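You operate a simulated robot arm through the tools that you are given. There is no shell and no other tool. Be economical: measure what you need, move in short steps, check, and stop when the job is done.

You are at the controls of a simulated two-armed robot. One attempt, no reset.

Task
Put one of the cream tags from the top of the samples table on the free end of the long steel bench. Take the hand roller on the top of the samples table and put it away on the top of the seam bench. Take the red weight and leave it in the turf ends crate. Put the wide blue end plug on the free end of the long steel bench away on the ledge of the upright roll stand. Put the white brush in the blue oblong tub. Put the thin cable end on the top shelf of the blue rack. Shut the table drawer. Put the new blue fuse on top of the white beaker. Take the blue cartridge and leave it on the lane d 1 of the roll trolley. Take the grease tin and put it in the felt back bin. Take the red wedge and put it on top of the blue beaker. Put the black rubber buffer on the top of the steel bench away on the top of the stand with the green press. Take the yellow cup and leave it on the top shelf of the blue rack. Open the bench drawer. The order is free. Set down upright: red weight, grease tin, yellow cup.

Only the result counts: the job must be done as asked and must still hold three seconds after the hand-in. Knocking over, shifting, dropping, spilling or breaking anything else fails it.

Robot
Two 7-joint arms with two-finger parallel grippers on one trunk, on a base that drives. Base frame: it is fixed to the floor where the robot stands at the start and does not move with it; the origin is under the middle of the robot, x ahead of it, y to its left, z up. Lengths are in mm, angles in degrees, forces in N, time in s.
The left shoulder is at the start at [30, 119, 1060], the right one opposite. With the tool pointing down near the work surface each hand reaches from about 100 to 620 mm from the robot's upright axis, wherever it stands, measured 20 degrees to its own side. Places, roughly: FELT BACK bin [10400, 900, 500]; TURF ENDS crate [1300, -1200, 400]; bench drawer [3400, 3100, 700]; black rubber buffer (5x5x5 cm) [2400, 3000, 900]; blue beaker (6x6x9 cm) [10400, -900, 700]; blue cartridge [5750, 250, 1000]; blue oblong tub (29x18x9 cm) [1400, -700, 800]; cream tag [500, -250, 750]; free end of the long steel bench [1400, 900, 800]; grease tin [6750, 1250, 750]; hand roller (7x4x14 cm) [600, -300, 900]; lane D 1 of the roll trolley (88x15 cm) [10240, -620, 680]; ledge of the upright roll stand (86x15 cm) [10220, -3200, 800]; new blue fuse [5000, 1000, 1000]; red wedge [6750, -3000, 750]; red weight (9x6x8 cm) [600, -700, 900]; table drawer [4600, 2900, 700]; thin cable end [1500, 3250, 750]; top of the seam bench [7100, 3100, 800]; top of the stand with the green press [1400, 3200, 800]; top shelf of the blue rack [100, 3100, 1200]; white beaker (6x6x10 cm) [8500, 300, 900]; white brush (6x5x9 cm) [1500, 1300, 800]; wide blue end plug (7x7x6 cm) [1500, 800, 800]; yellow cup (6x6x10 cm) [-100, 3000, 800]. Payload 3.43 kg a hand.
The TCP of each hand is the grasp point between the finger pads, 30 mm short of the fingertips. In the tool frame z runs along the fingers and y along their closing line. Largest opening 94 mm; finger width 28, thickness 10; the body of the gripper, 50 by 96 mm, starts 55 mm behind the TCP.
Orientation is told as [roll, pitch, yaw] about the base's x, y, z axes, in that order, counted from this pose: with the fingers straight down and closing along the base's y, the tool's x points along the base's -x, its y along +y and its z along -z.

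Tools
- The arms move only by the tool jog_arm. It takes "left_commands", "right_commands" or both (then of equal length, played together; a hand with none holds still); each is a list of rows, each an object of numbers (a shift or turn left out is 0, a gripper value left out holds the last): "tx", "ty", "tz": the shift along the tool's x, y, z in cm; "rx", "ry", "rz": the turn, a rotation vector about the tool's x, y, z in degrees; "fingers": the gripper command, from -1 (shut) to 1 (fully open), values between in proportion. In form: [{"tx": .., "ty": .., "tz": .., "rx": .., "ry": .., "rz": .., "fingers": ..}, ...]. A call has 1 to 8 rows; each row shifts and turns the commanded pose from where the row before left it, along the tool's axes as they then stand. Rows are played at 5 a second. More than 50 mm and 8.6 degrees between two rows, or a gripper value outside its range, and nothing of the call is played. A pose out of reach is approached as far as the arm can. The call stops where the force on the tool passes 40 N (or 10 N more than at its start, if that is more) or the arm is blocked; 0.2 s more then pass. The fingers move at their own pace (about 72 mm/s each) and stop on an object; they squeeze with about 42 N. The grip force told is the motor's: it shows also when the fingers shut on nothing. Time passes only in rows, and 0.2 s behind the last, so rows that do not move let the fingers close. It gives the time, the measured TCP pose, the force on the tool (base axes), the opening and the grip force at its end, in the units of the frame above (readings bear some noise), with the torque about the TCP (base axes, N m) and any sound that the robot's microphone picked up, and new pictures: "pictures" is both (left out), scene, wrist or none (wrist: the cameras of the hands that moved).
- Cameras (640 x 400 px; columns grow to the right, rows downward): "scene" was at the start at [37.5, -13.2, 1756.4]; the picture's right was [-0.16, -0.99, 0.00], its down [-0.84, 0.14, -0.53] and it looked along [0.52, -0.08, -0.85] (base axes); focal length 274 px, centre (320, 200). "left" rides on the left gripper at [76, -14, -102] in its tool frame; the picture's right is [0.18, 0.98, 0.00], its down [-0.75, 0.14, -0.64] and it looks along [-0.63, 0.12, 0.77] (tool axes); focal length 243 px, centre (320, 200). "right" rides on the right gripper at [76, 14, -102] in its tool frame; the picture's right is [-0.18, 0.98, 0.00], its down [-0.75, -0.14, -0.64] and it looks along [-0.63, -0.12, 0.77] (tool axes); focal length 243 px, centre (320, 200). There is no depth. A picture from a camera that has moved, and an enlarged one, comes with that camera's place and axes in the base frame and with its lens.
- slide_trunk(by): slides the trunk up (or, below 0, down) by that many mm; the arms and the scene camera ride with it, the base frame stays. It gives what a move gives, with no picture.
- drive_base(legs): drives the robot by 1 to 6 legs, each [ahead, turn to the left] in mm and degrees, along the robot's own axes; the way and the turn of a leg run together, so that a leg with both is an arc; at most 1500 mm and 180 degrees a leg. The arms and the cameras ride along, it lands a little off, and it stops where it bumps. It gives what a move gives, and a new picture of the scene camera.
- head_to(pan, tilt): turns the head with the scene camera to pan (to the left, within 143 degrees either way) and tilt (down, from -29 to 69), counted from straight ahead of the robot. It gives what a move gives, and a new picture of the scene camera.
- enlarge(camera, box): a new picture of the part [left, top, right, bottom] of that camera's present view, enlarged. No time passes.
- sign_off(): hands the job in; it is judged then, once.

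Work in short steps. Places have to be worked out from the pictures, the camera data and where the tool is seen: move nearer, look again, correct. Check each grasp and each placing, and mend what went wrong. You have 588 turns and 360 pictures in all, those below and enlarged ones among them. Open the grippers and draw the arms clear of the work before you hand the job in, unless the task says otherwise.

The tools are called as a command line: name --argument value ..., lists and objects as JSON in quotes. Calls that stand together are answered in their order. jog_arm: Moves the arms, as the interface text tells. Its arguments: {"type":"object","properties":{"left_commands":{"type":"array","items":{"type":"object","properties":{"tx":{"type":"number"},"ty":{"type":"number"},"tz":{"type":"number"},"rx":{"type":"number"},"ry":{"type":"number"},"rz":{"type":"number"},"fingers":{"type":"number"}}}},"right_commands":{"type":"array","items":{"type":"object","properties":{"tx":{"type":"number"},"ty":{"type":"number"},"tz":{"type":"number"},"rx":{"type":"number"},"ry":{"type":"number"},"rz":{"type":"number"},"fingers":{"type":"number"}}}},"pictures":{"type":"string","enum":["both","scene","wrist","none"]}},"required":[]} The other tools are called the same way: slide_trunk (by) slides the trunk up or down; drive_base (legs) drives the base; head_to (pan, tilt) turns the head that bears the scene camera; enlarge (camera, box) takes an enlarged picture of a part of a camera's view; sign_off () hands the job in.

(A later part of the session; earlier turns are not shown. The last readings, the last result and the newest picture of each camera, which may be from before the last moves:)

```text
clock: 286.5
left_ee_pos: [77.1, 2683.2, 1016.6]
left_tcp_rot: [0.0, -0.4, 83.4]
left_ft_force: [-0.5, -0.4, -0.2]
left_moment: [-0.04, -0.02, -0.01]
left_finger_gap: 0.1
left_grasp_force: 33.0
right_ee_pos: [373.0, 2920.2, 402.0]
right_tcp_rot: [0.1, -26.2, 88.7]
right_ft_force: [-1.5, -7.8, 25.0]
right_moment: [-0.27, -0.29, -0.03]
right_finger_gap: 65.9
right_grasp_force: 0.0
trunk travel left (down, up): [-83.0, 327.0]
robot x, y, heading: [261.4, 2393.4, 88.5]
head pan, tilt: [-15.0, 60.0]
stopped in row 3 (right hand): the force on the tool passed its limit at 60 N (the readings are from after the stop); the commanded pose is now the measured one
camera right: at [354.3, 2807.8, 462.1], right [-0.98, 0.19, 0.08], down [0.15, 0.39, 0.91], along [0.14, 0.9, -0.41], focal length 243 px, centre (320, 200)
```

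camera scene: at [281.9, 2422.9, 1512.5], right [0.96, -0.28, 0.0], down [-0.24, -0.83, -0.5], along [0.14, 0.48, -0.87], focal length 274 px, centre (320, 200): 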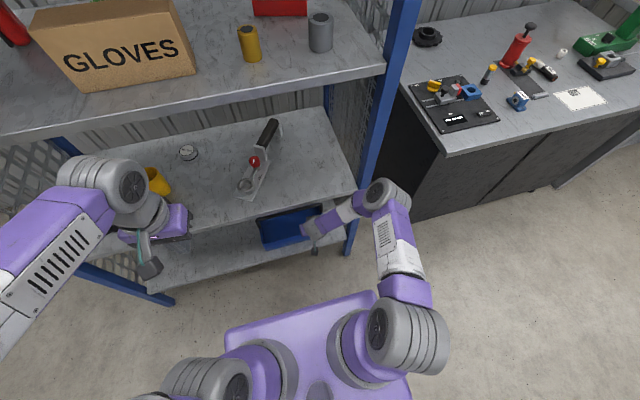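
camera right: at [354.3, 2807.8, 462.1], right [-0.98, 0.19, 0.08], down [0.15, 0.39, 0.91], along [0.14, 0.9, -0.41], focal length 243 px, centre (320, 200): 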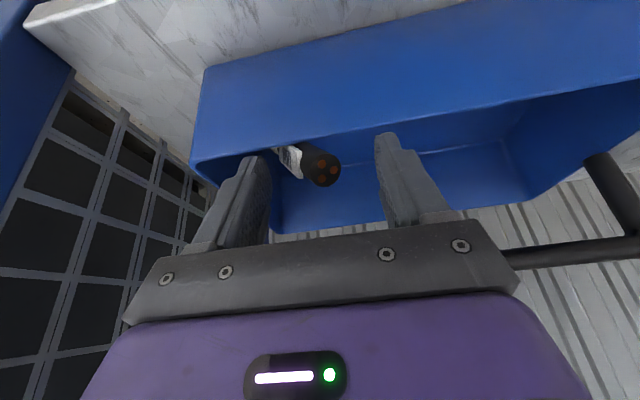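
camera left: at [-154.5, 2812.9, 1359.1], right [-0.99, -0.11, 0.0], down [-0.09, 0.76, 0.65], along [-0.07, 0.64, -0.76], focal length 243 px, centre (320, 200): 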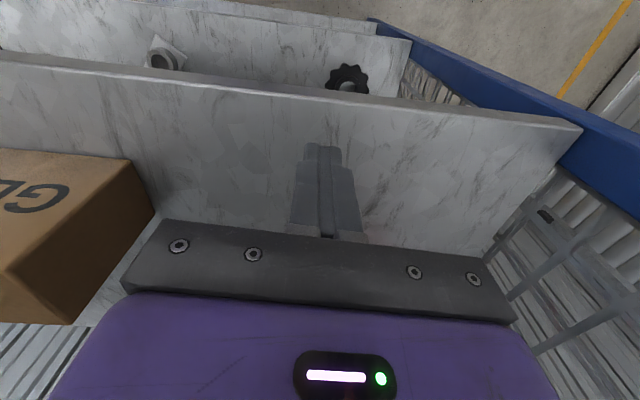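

A finger pressed on something: the cable actually lies almost flat, aligned about 32° from x. I back out along the tool axis and turn the hand about its axis by 57° to grip across it.

jog_arm --right_commands '[{"tz": -3}, {"tz": -4, "tx": 0.3}, {"rz": 8.2}, {"rz": 8.2}, {"rz": 8.2}, {"rz": 8.2}, {"rz": 8.2}, {"rz": 8.2}]' --pictures "wrist"

enlarge --camera "right" --box '[200, 0, 460, 162]'

```text
clock: 288.3
left_ee_pos: [77.6, 2683.6, 1015.7]
left_tcp_rot: [0.0, -0.3, 83.5]
left_ft_force: [0.2, 0.9, -0.9]
left_moment: [0.02, -0.01, -0.02]
left_finger_gap: 0.0
left_grasp_force: 32.6
right_ee_pos: [371.9, 2886.4, 461.4]
right_tcp_rot: [20.3, -16.5, 36.2]
right_ft_force: [0.0, 0.2, 0.6]
right_moment: [0.0, 0.0, 0.0]
right_finger_gap: 65.5
right_grasp_force: 0.1
trunk travel left (down, up): [-83.0, 327.0]
robot x, y, heading: [264.0, 2392.3, 88.6]
head pan, tilt: [-15.0, 60.0]
camera right: at [301.4, 2808.6, 537.2], right [-0.48, 0.79, 0.38], down [0.67, 0.05, 0.74], along [0.57, 0.61, -0.55], focal length 243 px, centre (320, 200)
```

right: 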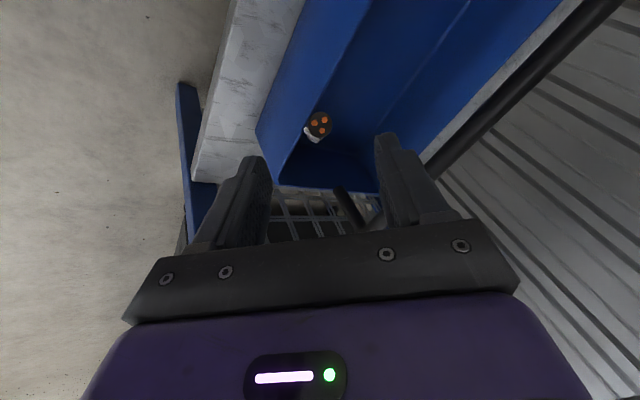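

```text
2.46 times, centred on (330, 81) of right
camera zoom: at [301.4, 2808.6, 537.2], right [-0.48, 0.79, 0.38], down [0.67, 0.05, 0.74], along [0.57, 0.61, -0.55], focal length 597 px, centre (295, 493)
```

zoom: 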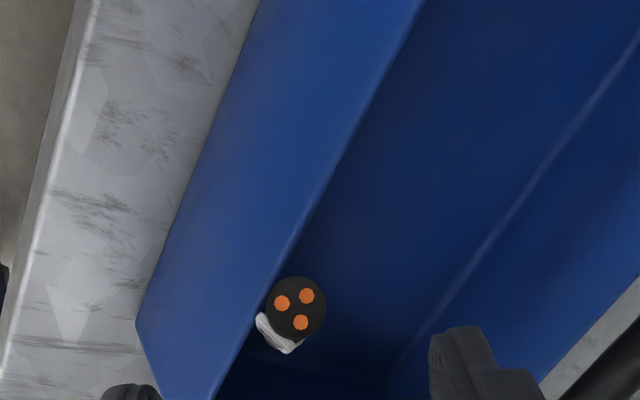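

In this view the cable is seen end-on: it leans steeply, nearly parallel to my fingers, with its top at the rim. The previous orientation was right, so I turn back and return to just above the earlier pose.

jog_arm --right_commands '[{"rz": -8.2}, {"rz": -8.2}, {"rz": -8.2}, {"rz": -8.2}, {"rz": -8.2}, {"rz": -8.2}, {"tz": 3}, {"tz": 2.5}]' --pictures "wrist"

enlarge --camera "right" --box '[220, 90, 420, 215]'

```text
clock: 290.1
left_ee_pos: [77.4, 2684.2, 1015.6]
left_tcp_rot: [-0.1, -0.4, 83.5]
left_ft_force: [0.2, -0.3, 0.3]
left_moment: [0.02, 0.02, -0.01]
left_finger_gap: 0.0
left_grasp_force: 32.7
right_ee_pos: [372.6, 2911.1, 411.7]
right_tcp_rot: [-0.1, -26.0, 88.5]
right_ft_force: [-0.6, 0.3, -0.2]
right_moment: [-0.01, -0.02, -0.01]
right_finger_gap: 65.7
right_grasp_force: 0.0
trunk travel left (down, up): [-83.0, 327.0]
robot x, y, heading: [264.3, 2393.6, 88.8]
head pan, tilt: [-15.0, 60.0]
camera right: at [354.1, 2798.5, 471.3], right [-0.98, 0.19, 0.08], down [0.15, 0.39, 0.91], along [0.14, 0.9, -0.41], focal length 243 px, centre (320, 200)
```

right: 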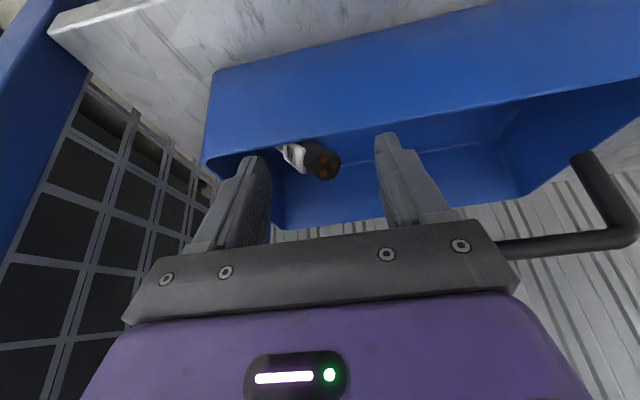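

```text
3.20 times, centred on (320, 152) of right
camera zoom: at [354.1, 2798.5, 471.3], right [-0.98, 0.19, 0.08], down [0.15, 0.39, 0.91], along [0.14, 0.9, -0.41], focal length 776 px, centre (320, 352)
```

zoom: 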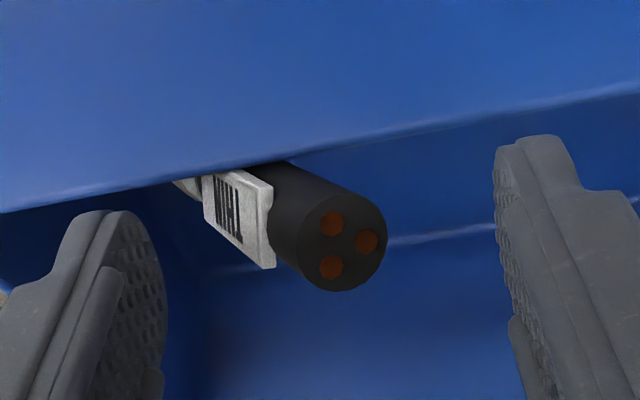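

The finger probably pressed the label flag. I align the hand with the cable's lean (roll 16°, a bit more tilt), back off slightly and narrow the fingers.

jog_arm --right_commands '[{"tx": 0.9, "ty": 1.8, "tz": -1.9}, {"rx": 8, "fingers": -0.05}, {"rx": 8}, {"ry": -8}]' --pictures "wrist"

enlarge --camera "right" --box '[220, 90, 420, 215]'

```text
clock: 291.1
left_ee_pos: [77.3, 2686.0, 1017.4]
left_tcp_rot: [0.1, -0.5, 83.5]
left_ft_force: [0.1, -0.1, -0.6]
left_moment: [-0.01, -0.03, 0.01]
left_finger_gap: 0.0
left_grasp_force: 33.0
right_ee_pos: [355.7, 2894.8, 425.2]
right_tcp_rot: [-17.4, -33.7, 91.2]
right_ft_force: [-0.8, -0.2, 0.3]
right_moment: [0.01, 0.0, -0.03]
right_finger_gap: 44.7
right_grasp_force: 0.0
trunk travel left (down, up): [-83.0, 327.0]
robot x, y, heading: [263.1, 2392.1, 88.4]
head pan, tilt: [-15.0, 60.0]
camera right: at [311.9, 2778.6, 461.7], right [-0.94, 0.3, -0.14], down [-0.06, 0.26, 0.96], along [0.32, 0.92, -0.23], focal length 243 px, centre (320, 200)
```

right: 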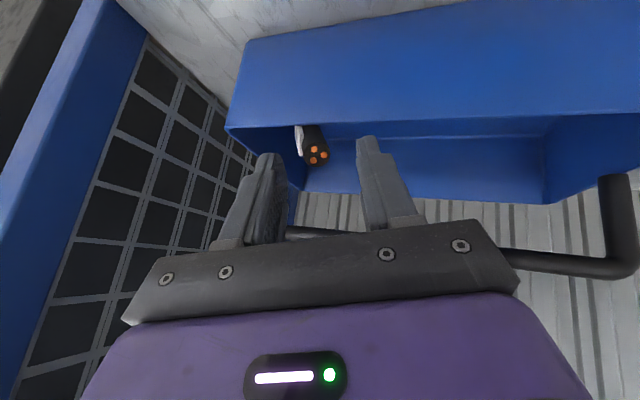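

```text
3.20 times, centred on (320, 152) of right
camera zoom: at [311.9, 2778.6, 461.7], right [-0.94, 0.3, -0.14], down [-0.06, 0.26, 0.96], along [0.32, 0.92, -0.23], focal length 776 px, centre (320, 352)
```

zoom: 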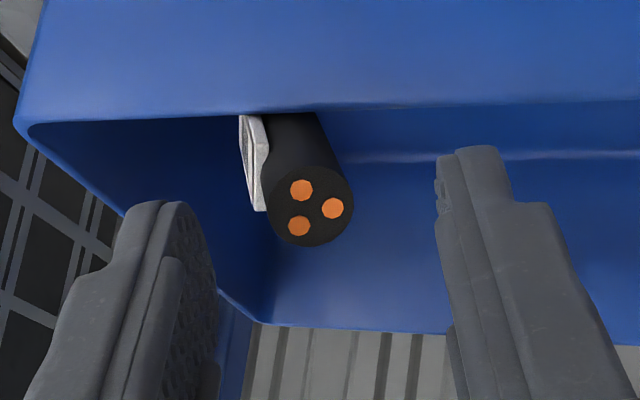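

Well aligned: the cable end is 42 mm ahead along the tool axis. I advance 33 mm with a small offset away from the rim, then close.

jog_arm --right_commands '[{"tx": -0.5, "ty": -0.25}, {"tz": 1.5}, {"tz": 1}, {"tz": 0.8}, {"fingers": -1}, {}, {}]' --pictures "wrist"

```text
clock: 292.3
left_ee_pos: [77.4, 2683.0, 1015.6]
left_tcp_rot: [0.0, -0.3, 83.6]
left_ft_force: [-0.1, 0.8, 0.2]
left_moment: [-0.02, 0.01, -0.01]
left_finger_gap: 0.0
left_grasp_force: 33.1
right_ee_pos: [364.2, 2920.3, 405.3]
right_tcp_rot: [-17.3, -34.4, 91.3]
right_ft_force: [-3.2, -1.8, 13.3]
right_moment: [0.0, 0.05, -0.08]
right_finger_gap: 22.6
right_grasp_force: 32.6
trunk travel left (down, up): [-83.0, 327.0]
robot x, y, heading: [263.6, 2388.8, 88.7]
head pan, tilt: [-15.0, 60.0]
stopped in row 5 (right hand): the force on the tool passed its limit at 48 N (the readings are from after the stop); the commanded pose is now the measured one
camera right: at [321.4, 2804.0, 440.9], right [-0.95, 0.29, -0.14], down [-0.06, 0.25, 0.97], along [0.32, 0.92, -0.22], focal length 243 px, centre (320, 200)
```

right: 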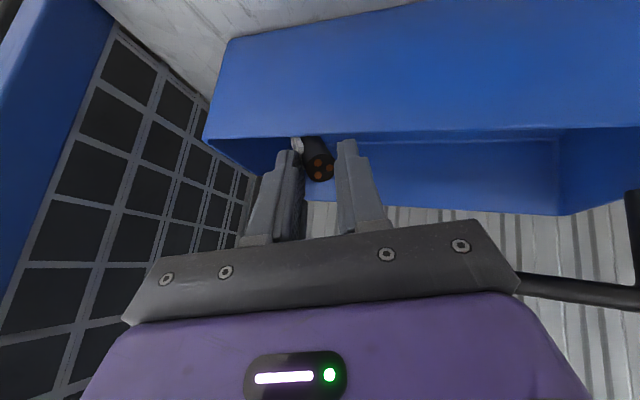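

The fingers nearly hold it; I let them finish closing.

jog_arm --right_commands '[{"fingers": -1}, {}, {}]' --pictures "wrist"

enlarge --camera "right" --box '[220, 90, 420, 215]'

```text
clock: 293.1
left_ee_pos: [77.0, 2683.3, 1014.8]
left_tcp_rot: [0.0, -0.3, 83.6]
left_ft_force: [-1.0, -0.4, 0.0]
left_moment: [-0.02, 0.02, -0.01]
left_finger_gap: 0.0
left_grasp_force: 32.9
right_ee_pos: [364.4, 2919.1, 405.3]
right_tcp_rot: [-17.4, -34.5, 91.4]
right_ft_force: [-4.5, 1.7, 19.6]
right_moment: [0.65, -0.23, -0.16]
right_finger_gap: 22.4
right_grasp_force: 41.8
trunk travel left (down, up): [-83.0, 327.0]
robot x, y, heading: [263.1, 2390.7, 88.8]
head pan, tilt: [-15.0, 60.0]
camera right: at [321.7, 2803.9, 440.8], right [-0.95, 0.29, -0.14], down [-0.06, 0.25, 0.97], along [0.32, 0.92, -0.22], focal length 243 px, centre (320, 200)
```

right: 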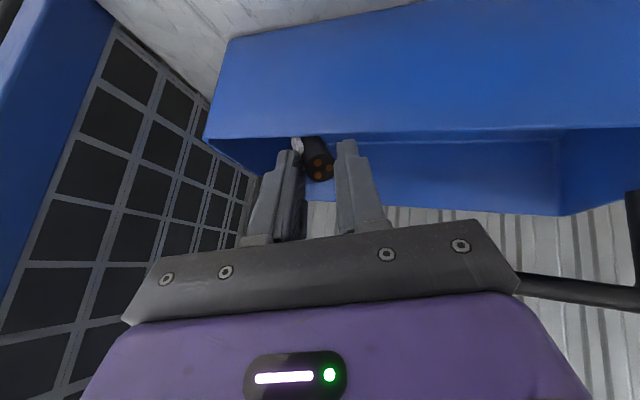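

```text
3.20 times, centred on (320, 152) of right
camera zoom: at [321.7, 2803.9, 440.8], right [-0.95, 0.29, -0.14], down [-0.06, 0.25, 0.97], along [0.32, 0.92, -0.22], focal length 776 px, centre (320, 352)
```

zoom: 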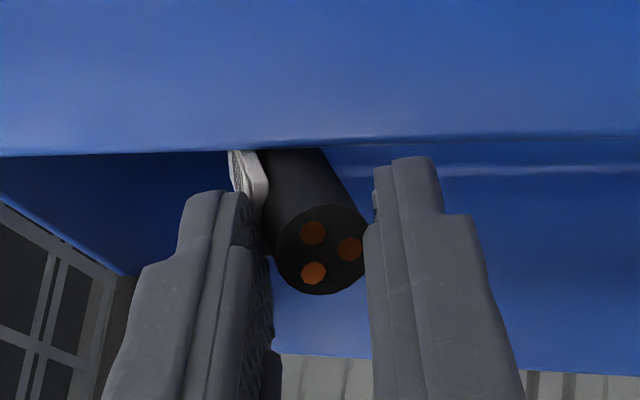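

Held. I draw it back along the tool axis.

jog_arm --right_commands '[{"tz": -1.5}, {"tz": -2}, {"tz": -2}, {"tz": -3}, {"tz": -3}, {"tz": -3}]' --pictures "wrist"

```text
clock: 294.5
left_ee_pos: [77.6, 2684.8, 1015.7]
left_tcp_rot: [0.0, -0.3, 83.6]
left_ft_force: [0.6, 0.1, 0.0]
left_moment: [0.0, 0.0, 0.0]
left_finger_gap: 0.2
left_grasp_force: 33.1
right_ee_pos: [325.2, 2838.8, 520.6]
right_tcp_rot: [-17.3, -34.0, 91.3]
right_ft_force: [-0.6, 0.0, -1.5]
right_moment: [-0.05, 0.07, 0.03]
right_finger_gap: 18.4
right_grasp_force: 41.8
trunk travel left (down, up): [-83.0, 327.0]
robot x, y, heading: [267.2, 2392.6, 88.7]
head pan, tilt: [-15.0, 60.0]
camera right: at [281.3, 2722.6, 555.8], right [-0.95, 0.3, -0.14], down [-0.06, 0.25, 0.96], along [0.32, 0.92, -0.22], focal length 243 px, centre (320, 200)
```

right: 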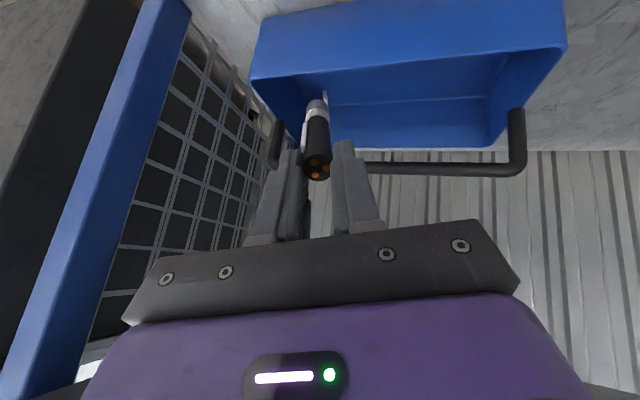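

The cable end is out of the tub, held by its end. I back further off and then raise the trunk gently.

jog_arm --right_commands '[{"tz": -3}, {"tz": -3}, {"tz": -3}, {"tz": -2}]' --pictures "none"

slide_trunk --by 200

slide_trunk --by 125

jog_arm --right_commands '[{}]' --pictures "both"

```text
clock: 295.5
left_ee_pos: [77.6, 2683.9, 1016.3]
left_tcp_rot: [0.1, -0.3, 83.7]
left_ft_force: [0.1, 0.7, -0.3]
left_moment: [0.01, 0.03, 0.0]
left_finger_gap: 0.2
left_grasp_force: 32.9
right_ee_pos: [294.5, 2781.9, 606.5]
right_tcp_rot: [-17.3, -34.2, 91.4]
right_ft_force: [0.5, -0.2, -1.6]
right_moment: [-0.09, 0.04, 0.0]
right_finger_gap: 18.4
right_grasp_force: 41.7
trunk travel left (down, up): [-83.0, 327.0]
robot x, y, heading: [264.9, 2392.1, 88.8]
head pan, tilt: [-15.0, 60.0]
```

```text
clock: 297.6
left_ee_pos: [78.5, 2683.2, 1214.9]
left_tcp_rot: [0.0, -0.4, 83.6]
left_ft_force: [0.4, -1.0, -1.1]
left_moment: [0.02, -0.01, 0.0]
left_finger_gap: 0.0
left_grasp_force: 33.0
right_ee_pos: [294.0, 2780.4, 805.7]
right_tcp_rot: [-17.3, -34.0, 91.2]
right_ft_force: [1.3, -5.9, -7.3]
right_moment: [-1.31, 0.18, -0.35]
right_finger_gap: 18.1
right_grasp_force: 41.6
trunk travel left (down, up): [-283.0, 127.0]
robot x, y, heading: [263.8, 2395.2, 88.9]
head pan, tilt: [-15.0, 60.0]
```

```text
clock: 299.2
left_ee_pos: [78.5, 2684.6, 1340.6]
left_tcp_rot: [0.1, -0.3, 83.6]
left_ft_force: [0.2, 0.7, -0.4]
left_moment: [-0.01, -0.03, -0.04]
left_finger_gap: 0.0
left_grasp_force: 33.2
right_ee_pos: [293.0, 2782.7, 931.1]
right_tcp_rot: [-17.3, -34.1, 91.2]
right_ft_force: [0.1, -0.7, -1.9]
right_moment: [-0.03, 0.04, -0.01]
right_finger_gap: 18.1
right_grasp_force: 42.2
trunk travel left (down, up): [-408.0, 2.0]
robot x, y, heading: [263.8, 2388.3, 88.5]
head pan, tilt: [-15.0, 60.0]
```

```text
clock: 299.6
left_ee_pos: [77.7, 2684.6, 1340.8]
left_tcp_rot: [0.0, -0.4, 83.6]
left_ft_force: [0.4, 0.6, -1.2]
left_moment: [0.01, 0.02, 0.02]
left_finger_gap: 0.0
left_grasp_force: 33.3
right_ee_pos: [292.5, 2782.1, 931.1]
right_tcp_rot: [-17.3, -34.1, 91.3]
right_ft_force: [0.0, -0.4, -1.5]
right_moment: [-0.09, 0.02, -0.01]
right_finger_gap: 17.9
right_grasp_force: 42.0
trunk travel left (down, up): [-408.0, 2.0]
robot x, y, heading: [263.0, 2389.6, 88.8]
head pan, tilt: [-15.0, 60.0]
camera scene: at [281.7, 2422.7, 1837.5], right [0.96, -0.28, 0.0], down [-0.24, -0.83, -0.5], along [0.14, 0.48, -0.87], focal length 274 px, centre (320, 200)
camera right: at [250.3, 2665.6, 966.8], right [-0.95, 0.29, -0.14], down [-0.06, 0.26, 0.96], along [0.32, 0.92, -0.22], focal length 243 px, centre (320, 200)
```

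scene: 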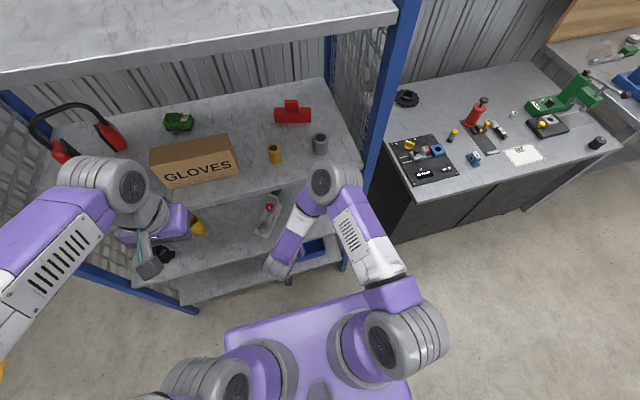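
right: 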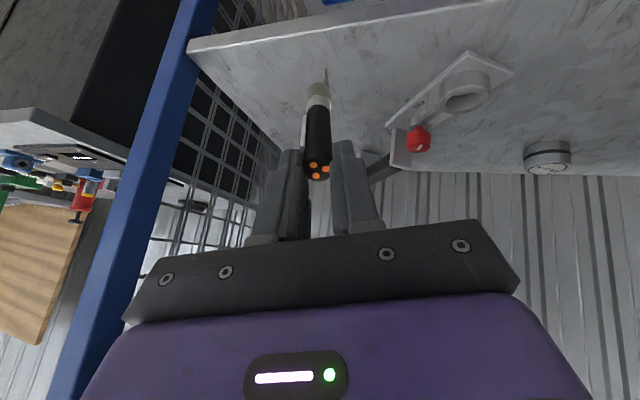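

Still held. I straighten the roll and raise the hand above the upper shelf level, in front of the rack.

jog_arm --right_commands '[{"rx": -8}, {"rx": -8}, {"tz": -3.7, "tx": -2.5}, {"tz": -3.7, "tx": -2.5}, {"tz": -3.7, "tx": -2.5}, {"tz": -3.7, "tx": -2.5}, {"tz": -3.7, "tx": -2.5}, {"tz": -3.7, "tx": -2.5}]' --pictures "none"

jog_arm --right_commands '[{"tz": -3.0, "tx": -2}, {"tz": -3.0, "tx": -2}, {"ry": -8}, {"ry": -8}, {"ry": -8}, {"ry": -8}]' --pictures "both"

```text
clock: 301.4
left_ee_pos: [78.3, 2683.0, 1341.1]
left_tcp_rot: [0.1, -0.4, 83.6]
left_ft_force: [-1.1, -0.3, -0.2]
left_moment: [0.05, -0.02, 0.05]
left_finger_gap: 0.0
left_grasp_force: 33.4
right_ee_pos: [284.9, 2777.9, 1200.5]
right_tcp_rot: [-1.2, -34.2, 91.4]
right_ft_force: [1.3, -0.4, -1.3]
right_moment: [-0.08, 0.02, 0.01]
right_finger_gap: 18.1
right_grasp_force: 41.8
trunk travel left (down, up): [-408.0, 2.0]
robot x, y, heading: [263.2, 2391.7, 88.8]
head pan, tilt: [-15.0, 60.0]
```

```text
clock: 302.8
left_ee_pos: [77.9, 2683.5, 1342.3]
left_tcp_rot: [0.1, -0.5, 83.6]
left_ft_force: [-0.9, 0.6, 0.0]
left_moment: [-0.02, 0.02, -0.02]
left_finger_gap: 0.2
left_grasp_force: 33.3
right_ee_pos: [285.1, 2784.6, 1272.5]
right_tcp_rot: [-2.6, -65.9, 92.8]
right_ft_force: [3.6, -10.0, -4.9]
right_moment: [-1.63, -0.37, -0.27]
right_finger_gap: 18.4
right_grasp_force: 41.9
right hand out of reach, approached as far as the arm can: row 6
trunk travel left (down, up): [-408.0, 2.0]
robot x, y, heading: [265.4, 2388.8, 88.5]
head pan, tilt: [-15.0, 60.0]
camera scene: at [282.6, 2420.9, 1837.5], right [0.96, -0.28, 0.0], down [-0.25, -0.83, -0.5], along [0.14, 0.48, -0.87], focal length 274 px, centre (320, 200)
camera right: at [269.8, 2658.7, 1245.1], right [-0.99, 0.07, 0.15], down [0.13, -0.28, 0.95], along [0.11, 0.96, 0.27], focal length 243 px, centre (320, 200)
```

scene: 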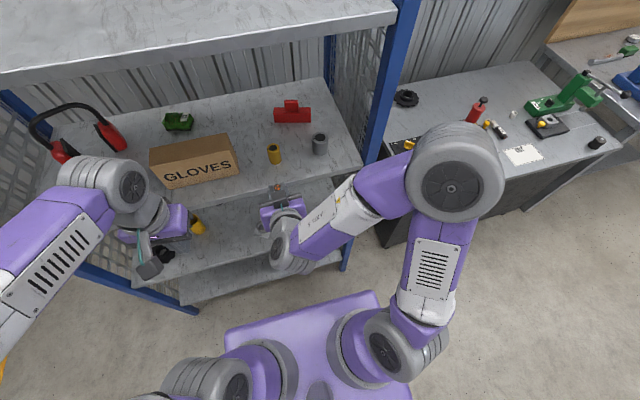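
right: 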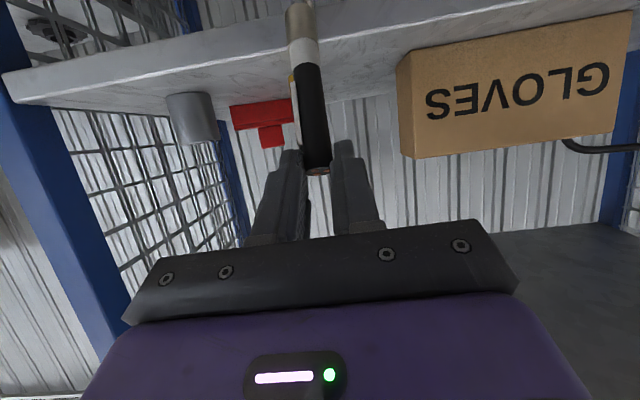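

Force shows a reading; I check whether it settles.

jog_arm --right_commands '[{}]' --pictures "none"

enlarge --camera "right" --box '[200, 0, 440, 200]'

enlarge --camera "scene" --box '[230, 130, 390, 270]'

```text
clock: 303.2
left_ee_pos: [78.7, 2684.1, 1341.8]
left_tcp_rot: [0.1, -0.3, 83.7]
left_ft_force: [0.5, 0.3, -0.8]
left_moment: [0.03, -0.01, -0.03]
left_finger_gap: 0.0
left_grasp_force: 32.9
right_ee_pos: [284.1, 2783.5, 1272.6]
right_tcp_rot: [-2.7, -65.9, 92.9]
right_ft_force: [2.9, -7.9, -7.7]
right_moment: [-1.53, -0.46, -0.33]
right_finger_gap: 18.5
right_grasp_force: 42.2
trunk travel left (down, up): [-408.0, 2.0]
robot x, y, heading: [263.2, 2390.1, 88.7]
head pan, tilt: [-15.0, 60.0]
```

```text
2.00 times, centred on (320, 100) of right
camera zoom: at [269.6, 2659.3, 1245.3], right [-0.99, 0.07, 0.15], down [0.13, -0.28, 0.95], along [0.11, 0.96, 0.27], focal length 485 px, centre (320, 400)
```

zoom: 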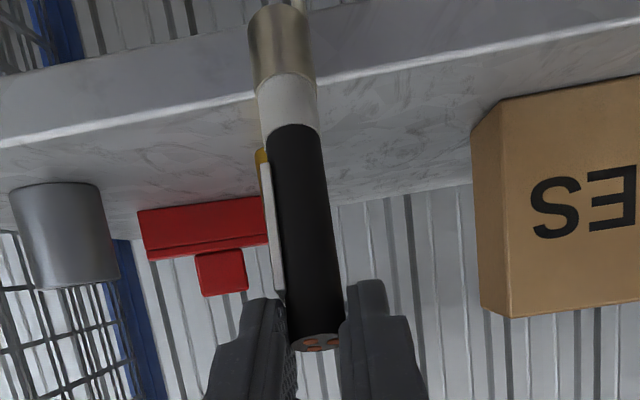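

```text
2.86 times, centred on (310, 200) of scene
camera zoom: at [282.6, 2421.4, 1837.5], right [0.96, -0.28, 0.0], down [-0.24, -0.83, -0.5], along [0.14, 0.48, -0.87], focal length 784 px, centre (349, 200)
```

zoom: 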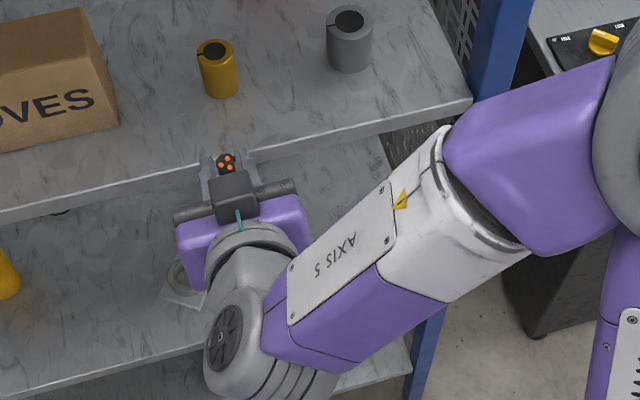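

The lug tip is pressing on the shelf lip. I back the base off 80 mm, then raise the hand.

drive_base --legs '[[-80, 0]]'

jog_arm --right_commands '[{"tz": -1.6, "tx": -3.6}, {"tz": -1.6, "tx": -3.6}, {"tz": -1.6, "tx": -3.6}]' --pictures "both"

```text
clock: 304.2
left_ee_pos: [75.2, 2603.1, 1340.8]
left_tcp_rot: [0.0, -0.4, 83.6]
left_ft_force: [0.5, 0.5, 0.2]
left_moment: [0.03, -0.02, -0.01]
left_finger_gap: 0.1
left_grasp_force: 32.7
right_ee_pos: [282.0, 2704.0, 1272.8]
right_tcp_rot: [-2.7, -65.9, 93.0]
right_ft_force: [0.4, 0.3, -2.3]
right_moment: [-0.06, 0.01, 0.01]
right_finger_gap: 18.0
right_grasp_force: 42.0
trunk travel left (down, up): [-408.0, 2.0]
robot x, y, heading: [263.6, 2313.5, 88.4]
head pan, tilt: [-15.0, 60.0]
camera scene: at [279.8, 2342.1, 1837.5], right [0.96, -0.28, 0.0], down [-0.24, -0.83, -0.5], along [0.14, 0.48, -0.87], focal length 274 px, centre (320, 200)
```

scene: 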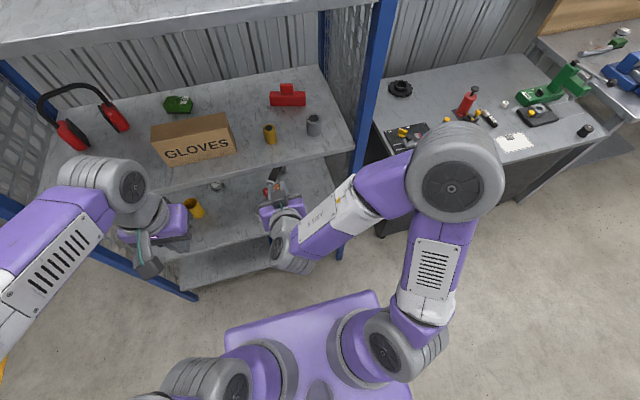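

```text
clock: 305.1
left_ee_pos: [75.5, 2604.2, 1340.9]
left_tcp_rot: [0.0, -0.4, 83.6]
left_ft_force: [0.0, -0.7, 0.3]
left_moment: [0.05, -0.03, -0.02]
left_finger_gap: 0.0
left_grasp_force: 33.2
right_ee_pos: [276.8, 2703.6, 1391.2]
right_tcp_rot: [-2.7, -66.0, 93.1]
right_ft_force: [0.0, 0.2, -2.1]
right_moment: [-0.09, 0.0, 0.01]
right_finger_gap: 18.1
right_grasp_force: 41.8
trunk travel left (down, up): [-408.0, 2.0]
robot x, y, heading: [262.1, 2311.4, 88.8]
head pan, tilt: [-15.0, 60.0]
camera scene: at [279.9, 2342.5, 1837.5], right [0.96, -0.28, 0.0], down [-0.24, -0.83, -0.5], along [0.14, 0.48, -0.87], focal length 274 px, centre (320, 200)
camera right: at [263.4, 2578.9, 1363.5], right [-0.99, 0.06, 0.15], down [0.13, -0.28, 0.95], along [0.1, 0.96, 0.27], focal length 243 px, centre (320, 200)
```

scene: 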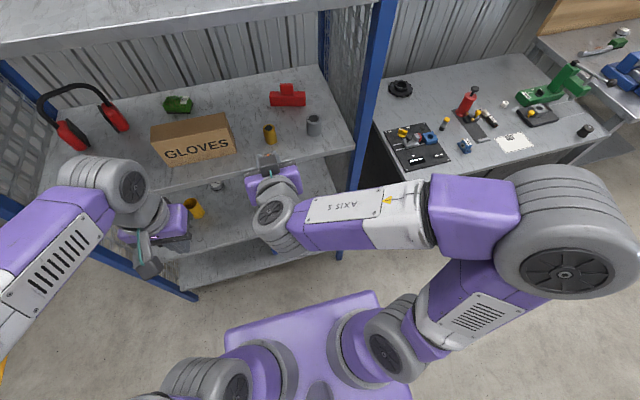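
right: 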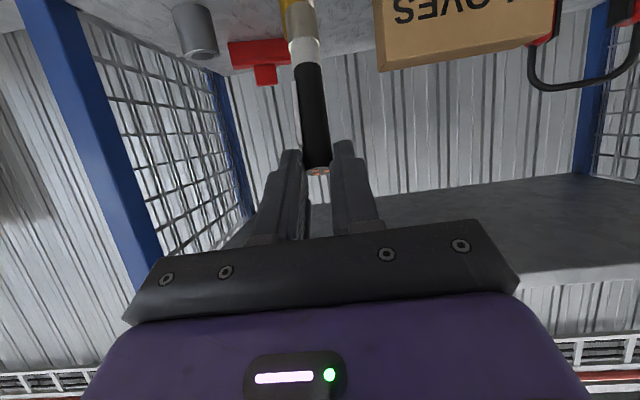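

The cable now hangs vertically from the fingers. I drive 120 mm forward and move the hand over the gap between the gloves box and the yellow tube.

drive_base --legs '[[120, 0]]'

jog_arm --right_commands '[{"ty": 2.4}, {"ty": 2.3}, {"tz": 3.2, "tx": -1.4}, {"tz": 3.2, "tx": -1.4}, {"tz": 3.2, "tx": -1.4}]' --pictures "both"

```text
clock: 306.3
left_ee_pos: [80.7, 2720.7, 1341.8]
left_tcp_rot: [0.1, -0.4, 83.5]
left_ft_force: [0.4, 0.2, -0.3]
left_moment: [-0.01, 0.03, -0.01]
left_finger_gap: 0.0
left_grasp_force: 33.2
right_ee_pos: [281.6, 2821.0, 1390.6]
right_tcp_rot: [-2.7, -66.1, 92.8]
right_ft_force: [-0.6, 0.1, -1.6]
right_moment: [-0.1, -0.02, 0.03]
right_finger_gap: 18.1
right_grasp_force: 42.9
trunk travel left (down, up): [-408.0, 2.0]
robot x, y, heading: [262.5, 2427.5, 88.3]
head pan, tilt: [-15.0, 60.0]
camera scene: at [282.9, 2459.0, 1837.6], right [0.96, -0.29, 0.0], down [-0.25, -0.83, -0.5], along [0.14, 0.48, -0.87], focal length 274 px, centre (320, 200)
```

scene: 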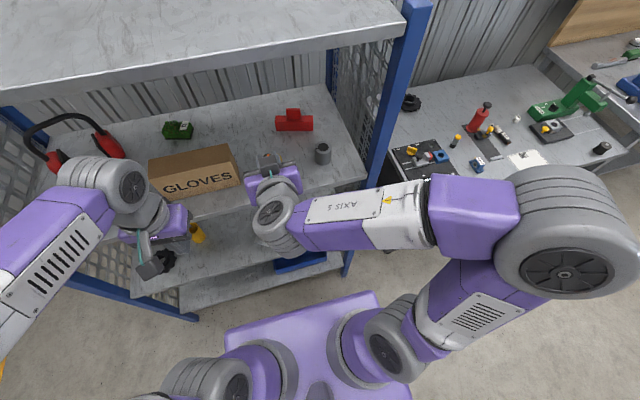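

```text
clock: 307.5
left_ee_pos: [79.4, 2724.2, 1341.7]
left_tcp_rot: [0.0, -0.3, 83.3]
left_ft_force: [0.2, 0.2, -0.1]
left_moment: [-0.01, -0.01, 0.04]
left_finger_gap: 0.1
left_grasp_force: 32.9
right_ee_pos: [232.2, 2926.1, 1388.3]
right_tcp_rot: [-2.7, -66.0, 92.8]
right_ft_force: [-0.4, 0.0, -1.3]
right_moment: [-0.08, 0.0, 0.0]
right_finger_gap: 17.8
right_grasp_force: 41.5
trunk travel left (down, up): [-408.0, 2.0]
robot x, y, heading: [264.0, 2428.2, 88.4]
head pan, tilt: [-15.0, 60.0]
camera scene: at [282.8, 2461.8, 1837.5], right [0.96, -0.29, 0.0], down [-0.25, -0.83, -0.5], along [0.14, 0.48, -0.87], focal length 274 px, centre (320, 200)
camera right: at [218.9, 2801.6, 1360.4], right [-0.99, 0.07, 0.15], down [0.12, -0.28, 0.95], along [0.11, 0.96, 0.27], focal length 243 px, centre (320, 200)
```

scene: 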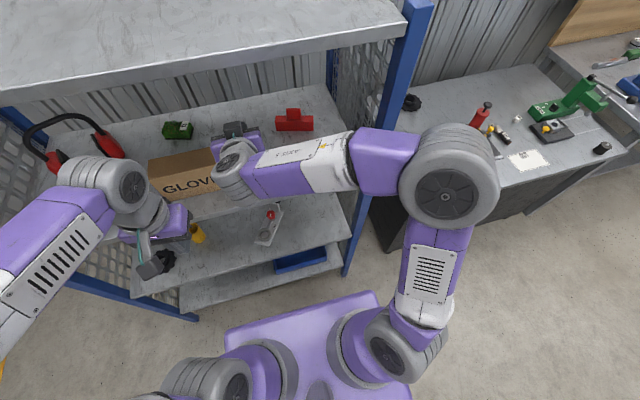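
right: 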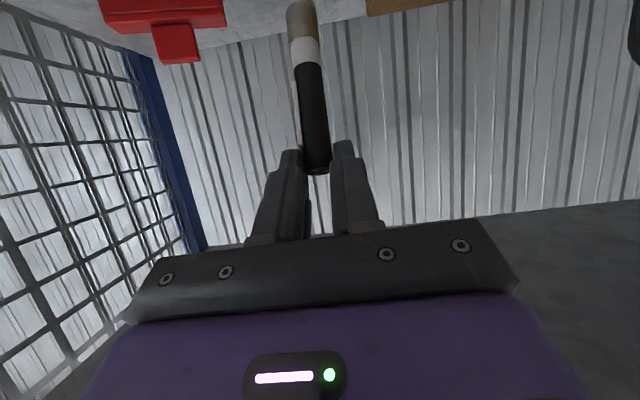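

The cable hangs vertically at about [234,2960]. I lower until the lug touches the shelf.

jog_arm --right_commands '[{"tz": 1.6, "tx": 3.6}, {"tz": 1.2, "tx": 2.7}, {"tz": 0.6, "tx": 1.4}, {"tz": 0.4, "tx": 0.9}, {"tz": 0.4, "tx": 0.9}, {"tz": 0.4, "tx": 0.9}]' --pictures "wrist"

```text
clock: 308.4
left_ee_pos: [79.9, 2722.2, 1342.1]
left_tcp_rot: [0.0, -0.3, 83.4]
left_ft_force: [-0.3, 0.0, -0.1]
left_moment: [-0.03, -0.05, 0.0]
left_finger_gap: 0.0
left_grasp_force: 33.0
right_ee_pos: [234.9, 2928.1, 1317.2]
right_tcp_rot: [-2.2, -68.2, 92.4]
right_ft_force: [3.0, -10.4, 13.8]
right_moment: [-0.46, -0.33, -0.21]
right_finger_gap: 17.8
right_grasp_force: 41.5
trunk travel left (down, up): [-408.0, 2.0]
robot x, y, heading: [264.9, 2428.5, 88.7]
head pan, tilt: [-15.0, 60.0]
stopped in row 4 (right hand): the force on the tool passed its limit at 47 N (the readings are from after the stop); the commanded pose is now the measured one
camera right: at [220.1, 2804.8, 1284.6], right [-0.99, 0.06, 0.16], down [0.13, -0.32, 0.94], along [0.11, 0.95, 0.3], focal length 243 px, centre (320, 200)
```

right: 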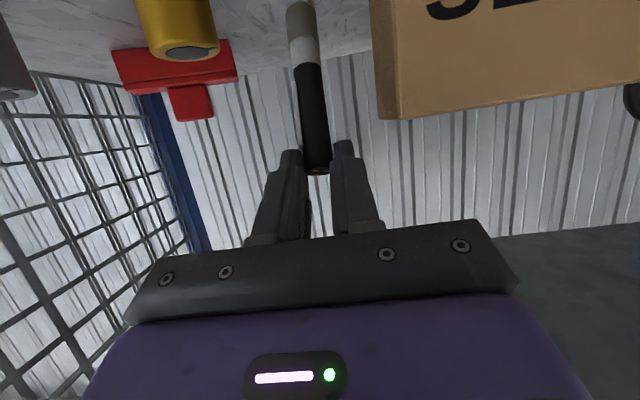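

Lug touches the shelf, but the cable is about 160 mm long, so I need to start deeper. I lift 30 mm and drive 90 mm forward.

jog_arm --right_commands '[{"tz": -1.2, "tx": -2.8}]' --pictures "none"

drive_base --legs '[[90, 0]]'

jog_arm --right_commands '[{"tz": 1.5, "tx": -0.6}]' --pictures "both"

```text
clock: 308.8
left_ee_pos: [79.7, 2722.1, 1342.1]
left_tcp_rot: [-0.1, -0.4, 83.3]
left_ft_force: [-0.2, -0.1, -0.5]
left_moment: [-0.01, -0.03, 0.05]
left_finger_gap: 0.0
left_grasp_force: 32.7
right_ee_pos: [236.3, 2925.8, 1343.9]
right_tcp_rot: [-2.4, -67.6, 92.6]
right_ft_force: [-0.1, -0.2, -0.7]
right_moment: [-0.06, 0.0, -0.01]
right_finger_gap: 18.0
right_grasp_force: 41.9
trunk travel left (down, up): [-408.0, 2.0]
robot x, y, heading: [267.2, 2427.4, 88.4]
head pan, tilt: [-15.0, 60.0]
```

```text
clock: 309.9
left_ee_pos: [82.4, 2807.1, 1340.8]
left_tcp_rot: [0.0, -0.3, 83.2]
left_ft_force: [0.6, 0.2, -0.8]
left_moment: [-0.01, 0.03, 0.03]
left_finger_gap: 0.0
left_grasp_force: 33.0
right_ee_pos: [241.3, 3013.6, 1343.6]
right_tcp_rot: [-2.2, -67.7, 92.3]
right_ft_force: [-0.8, 0.4, -1.6]
right_moment: [-0.06, -0.01, -0.01]
right_finger_gap: 17.9
right_grasp_force: 41.8
trunk travel left (down, up): [-408.0, 2.0]
robot x, y, heading: [269.5, 2512.7, 88.1]
head pan, tilt: [-15.0, 60.0]
camera scene: at [285.6, 2545.1, 1837.5], right [0.96, -0.29, 0.0], down [-0.25, -0.83, -0.5], along [0.14, 0.48, -0.87], focal length 274 px, centre (320, 200)
```

scene: 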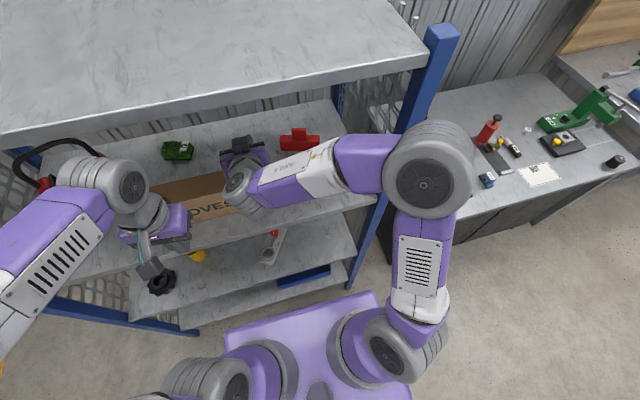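

```text
clock: 310.3
left_ee_pos: [82.9, 2806.6, 1341.6]
left_tcp_rot: [0.0, -0.4, 83.2]
left_ft_force: [-1.1, -0.2, -0.4]
left_moment: [-0.01, 0.04, 0.0]
left_finger_gap: 0.0
left_grasp_force: 32.7
right_ee_pos: [240.1, 3028.5, 1343.7]
right_tcp_rot: [-2.3, -67.8, 92.3]
right_ft_force: [0.4, 0.3, -1.3]
right_moment: [-0.08, -0.02, 0.02]
right_finger_gap: 18.0
right_grasp_force: 42.0
trunk travel left (down, up): [-408.0, 2.0]
robot x, y, heading: [265.9, 2514.6, 88.4]
head pan, tilt: [-15.0, 60.0]
camera scene: at [285.4, 2543.5, 1837.6], right [0.96, -0.29, 0.0], down [-0.25, -0.83, -0.5], along [0.14, 0.48, -0.87], focal length 274 px, centre (320, 200)
camera right: at [225.4, 2904.7, 1312.6], right [-0.99, 0.07, 0.16], down [0.13, -0.31, 0.94], along [0.11, 0.95, 0.3], focal length 243 px, centre (320, 200)
```

scene: 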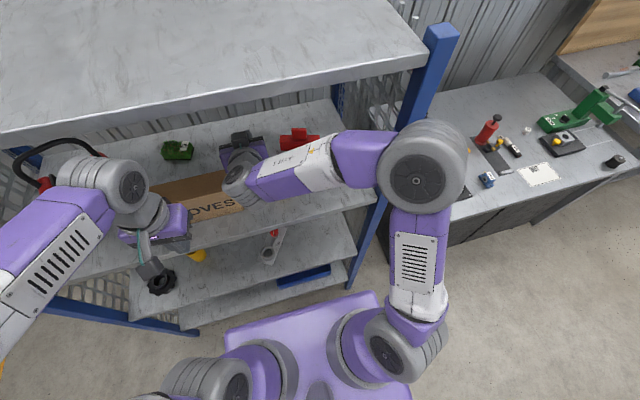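
right: 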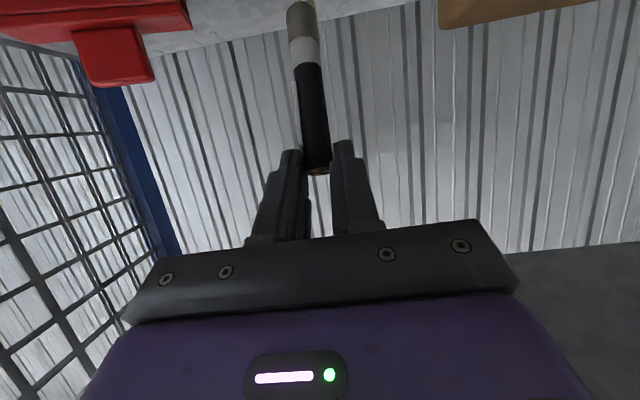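

Now I lower to touch and swing the hand back and down so the cable lies down along y.

jog_arm --right_commands '[{"tz": 0.9, "tx": 2.2}, {"tz": -3.8, "tx": 2.2}, {"tz": -3.0, "tx": 2.9}, {"tz": -2.3, "tx": 3.6}]' --pictures "both"

```text
clock: 311.3
left_ee_pos: [81.8, 2808.3, 1341.2]
left_tcp_rot: [0.0, -0.2, 83.3]
left_ft_force: [-0.4, 0.3, 0.0]
left_moment: [0.0, -0.01, 0.02]
left_finger_gap: 0.0
left_grasp_force: 33.0
right_ee_pos: [244.8, 2910.9, 1275.9]
right_tcp_rot: [-2.2, -67.9, 92.1]
right_ft_force: [-0.8, 6.3, 5.5]
right_moment: [1.37, 0.14, 0.04]
right_finger_gap: 18.0
right_grasp_force: 42.2
trunk travel left (down, up): [-408.0, 2.0]
robot x, y, heading: [264.9, 2511.9, 88.1]
head pan, tilt: [-15.0, 60.0]
camera scene: at [284.8, 2545.6, 1837.5], right [0.96, -0.29, 0.0], down [-0.25, -0.83, -0.5], along [0.14, 0.48, -0.87], focal length 274 px, centre (320, 200)
camera right: at [228.9, 2787.5, 1244.4], right [-0.99, 0.07, 0.16], down [0.13, -0.31, 0.94], along [0.11, 0.95, 0.3], focal length 243 px, centre (320, 200)
```

scene: 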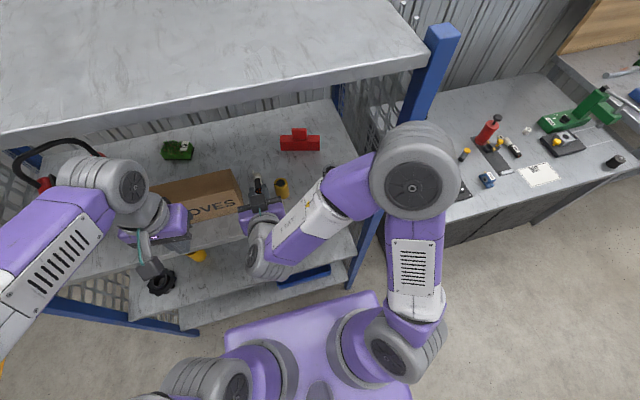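
right: 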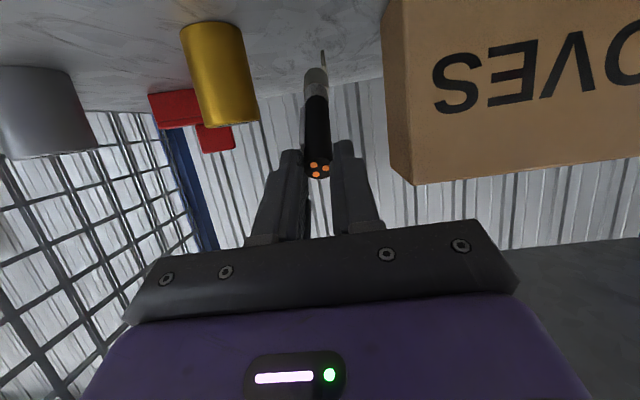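

It works; I continue the arc downward.

jog_arm --right_commands '[{"tz": -1.2, "tx": 4}, {"tz": -0.2, "tx": 3}, {"tz": 0.2, "tx": 1.2}]' --pictures "both"

```text
clock: 312.1
left_ee_pos: [83.3, 2808.6, 1340.8]
left_tcp_rot: [0.0, -0.3, 83.3]
left_ft_force: [0.3, -0.7, 0.0]
left_moment: [0.02, -0.02, 0.0]
left_finger_gap: 0.1
left_grasp_force: 32.9
right_ee_pos: [242.6, 2871.5, 1203.7]
right_tcp_rot: [-2.4, -67.7, 92.3]
right_ft_force: [1.4, 7.1, 6.9]
right_moment: [1.38, 0.03, -0.37]
right_finger_gap: 18.1
right_grasp_force: 42.2
trunk travel left (down, up): [-408.0, 2.0]
robot x, y, heading: [268.7, 2517.4, 88.3]
head pan, tilt: [-15.0, 60.0]
camera scene: at [286.0, 2545.9, 1837.5], right [0.96, -0.29, 0.0], down [-0.25, -0.83, -0.5], along [0.14, 0.48, -0.87], focal length 274 px, centre (320, 200)
camera right: at [227.4, 2748.2, 1173.7], right [-0.99, 0.07, 0.15], down [0.13, -0.31, 0.94], along [0.11, 0.95, 0.3], focal length 243 px, centre (320, 200)
```

scene: 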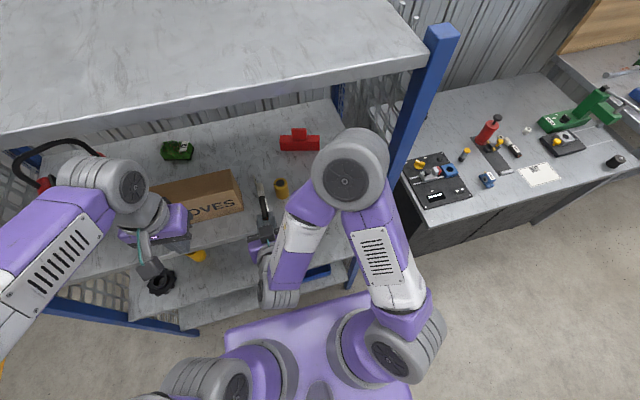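
right: 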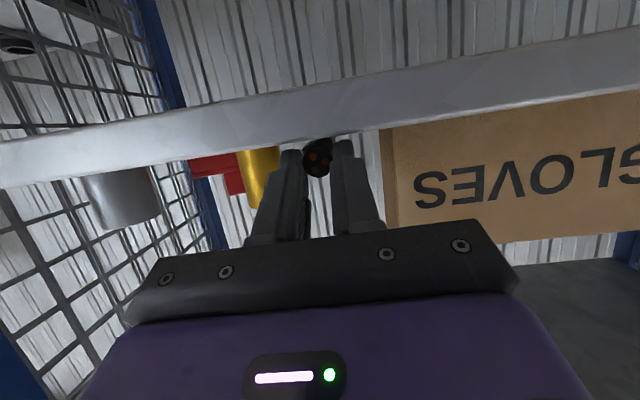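

Nearly flat. I lower a little more in small steps.

jog_arm --right_commands '[{"tz": 0.2, "tx": 0.5}, {"tz": 0.2, "tx": 0.5}, {"tz": 0.2, "tx": 0.5}, {"tz": 0.2, "tx": 0.4}]' --pictures "wrist"

```text
clock: 312.6
left_ee_pos: [83.9, 2805.2, 1341.0]
left_tcp_rot: [0.0, -0.5, 83.3]
left_ft_force: [0.2, 0.3, 1.0]
left_moment: [0.01, -0.04, -0.01]
left_finger_gap: 0.1
left_grasp_force: 33.0
right_ee_pos: [242.4, 2871.4, 1204.7]
right_tcp_rot: [-1.8, -69.1, 91.4]
right_ft_force: [6.1, -4.3, 7.9]
right_moment: [0.03, 0.04, -0.16]
right_finger_gap: 18.3
right_grasp_force: 41.8
trunk travel left (down, up): [-408.0, 2.0]
robot x, y, heading: [268.9, 2512.0, 88.4]
head pan, tilt: [-15.0, 60.0]
stopped in row 2 (right hand): the force on the tool passed its limit at 46 N (the readings are from after the stop); the commanded pose is now the measured one
camera right: at [226.3, 2748.3, 1169.8], right [-0.98, 0.07, 0.16], down [0.13, -0.33, 0.93], along [0.12, 0.94, 0.32], focal length 243 px, centre (320, 200)
```

right: 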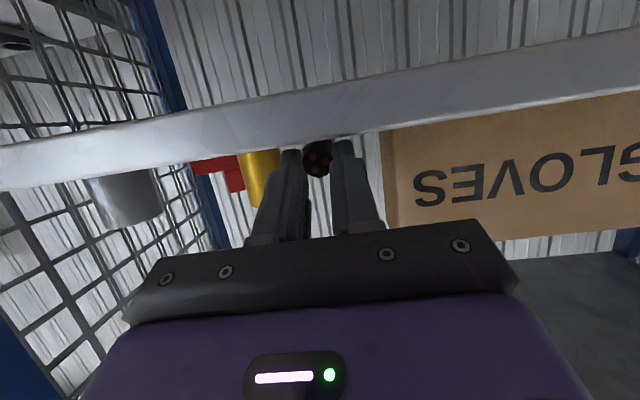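

Fingers touch the shelf lip, so the cable is down. I open slightly and withdraw backward.

jog_arm --right_commands '[{"tx": -0.2}, {"fingers": -0.2}, {}, {"tz": -2}, {"tz": -4, "tx": -1}, {"tz": -4}]' --pictures "both"

```text
clock: 314.0
left_ee_pos: [82.0, 2806.5, 1341.4]
left_tcp_rot: [-0.1, -0.4, 83.3]
left_ft_force: [0.4, -0.2, -0.3]
left_moment: [0.0, -0.03, -0.02]
left_finger_gap: 0.0
left_grasp_force: 33.4
right_ee_pos: [207.8, 2797.1, 1251.0]
right_tcp_rot: [-2.0, -68.9, 91.7]
right_ft_force: [-0.4, -0.3, -0.5]
right_moment: [-0.01, -0.02, 0.01]
right_finger_gap: 37.7
right_grasp_force: 0.1
right hand out of reach, approached as far as the arm can: row 4, 5, 6
trunk travel left (down, up): [-408.0, 2.0]
robot x, y, heading: [264.4, 2510.7, 88.3]
head pan, tilt: [-15.0, 60.0]
camera scene: at [285.0, 2543.7, 1837.6], right [0.96, -0.29, 0.0], down [-0.25, -0.83, -0.5], along [0.14, 0.48, -0.87], focal length 274 px, centre (320, 200)
camera right: at [192.2, 2674.1, 1217.2], right [-0.98, 0.07, 0.16], down [0.13, -0.33, 0.94], along [0.12, 0.94, 0.31], focal length 243 px, centre (320, 200)
```

scene: 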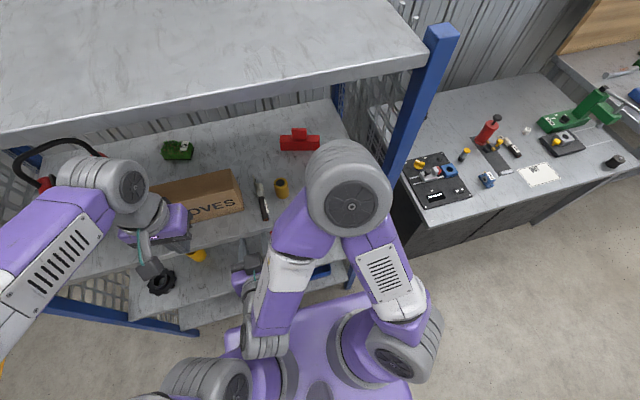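
right: 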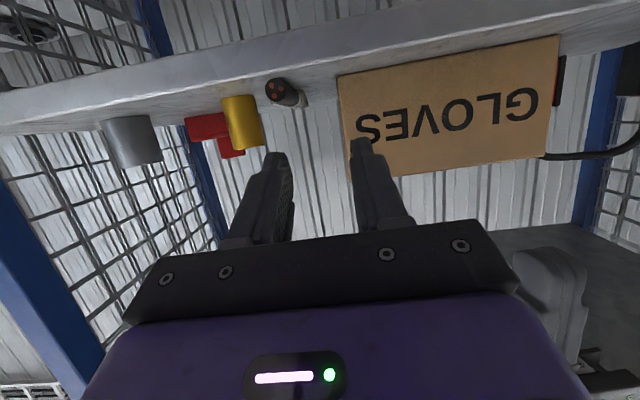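

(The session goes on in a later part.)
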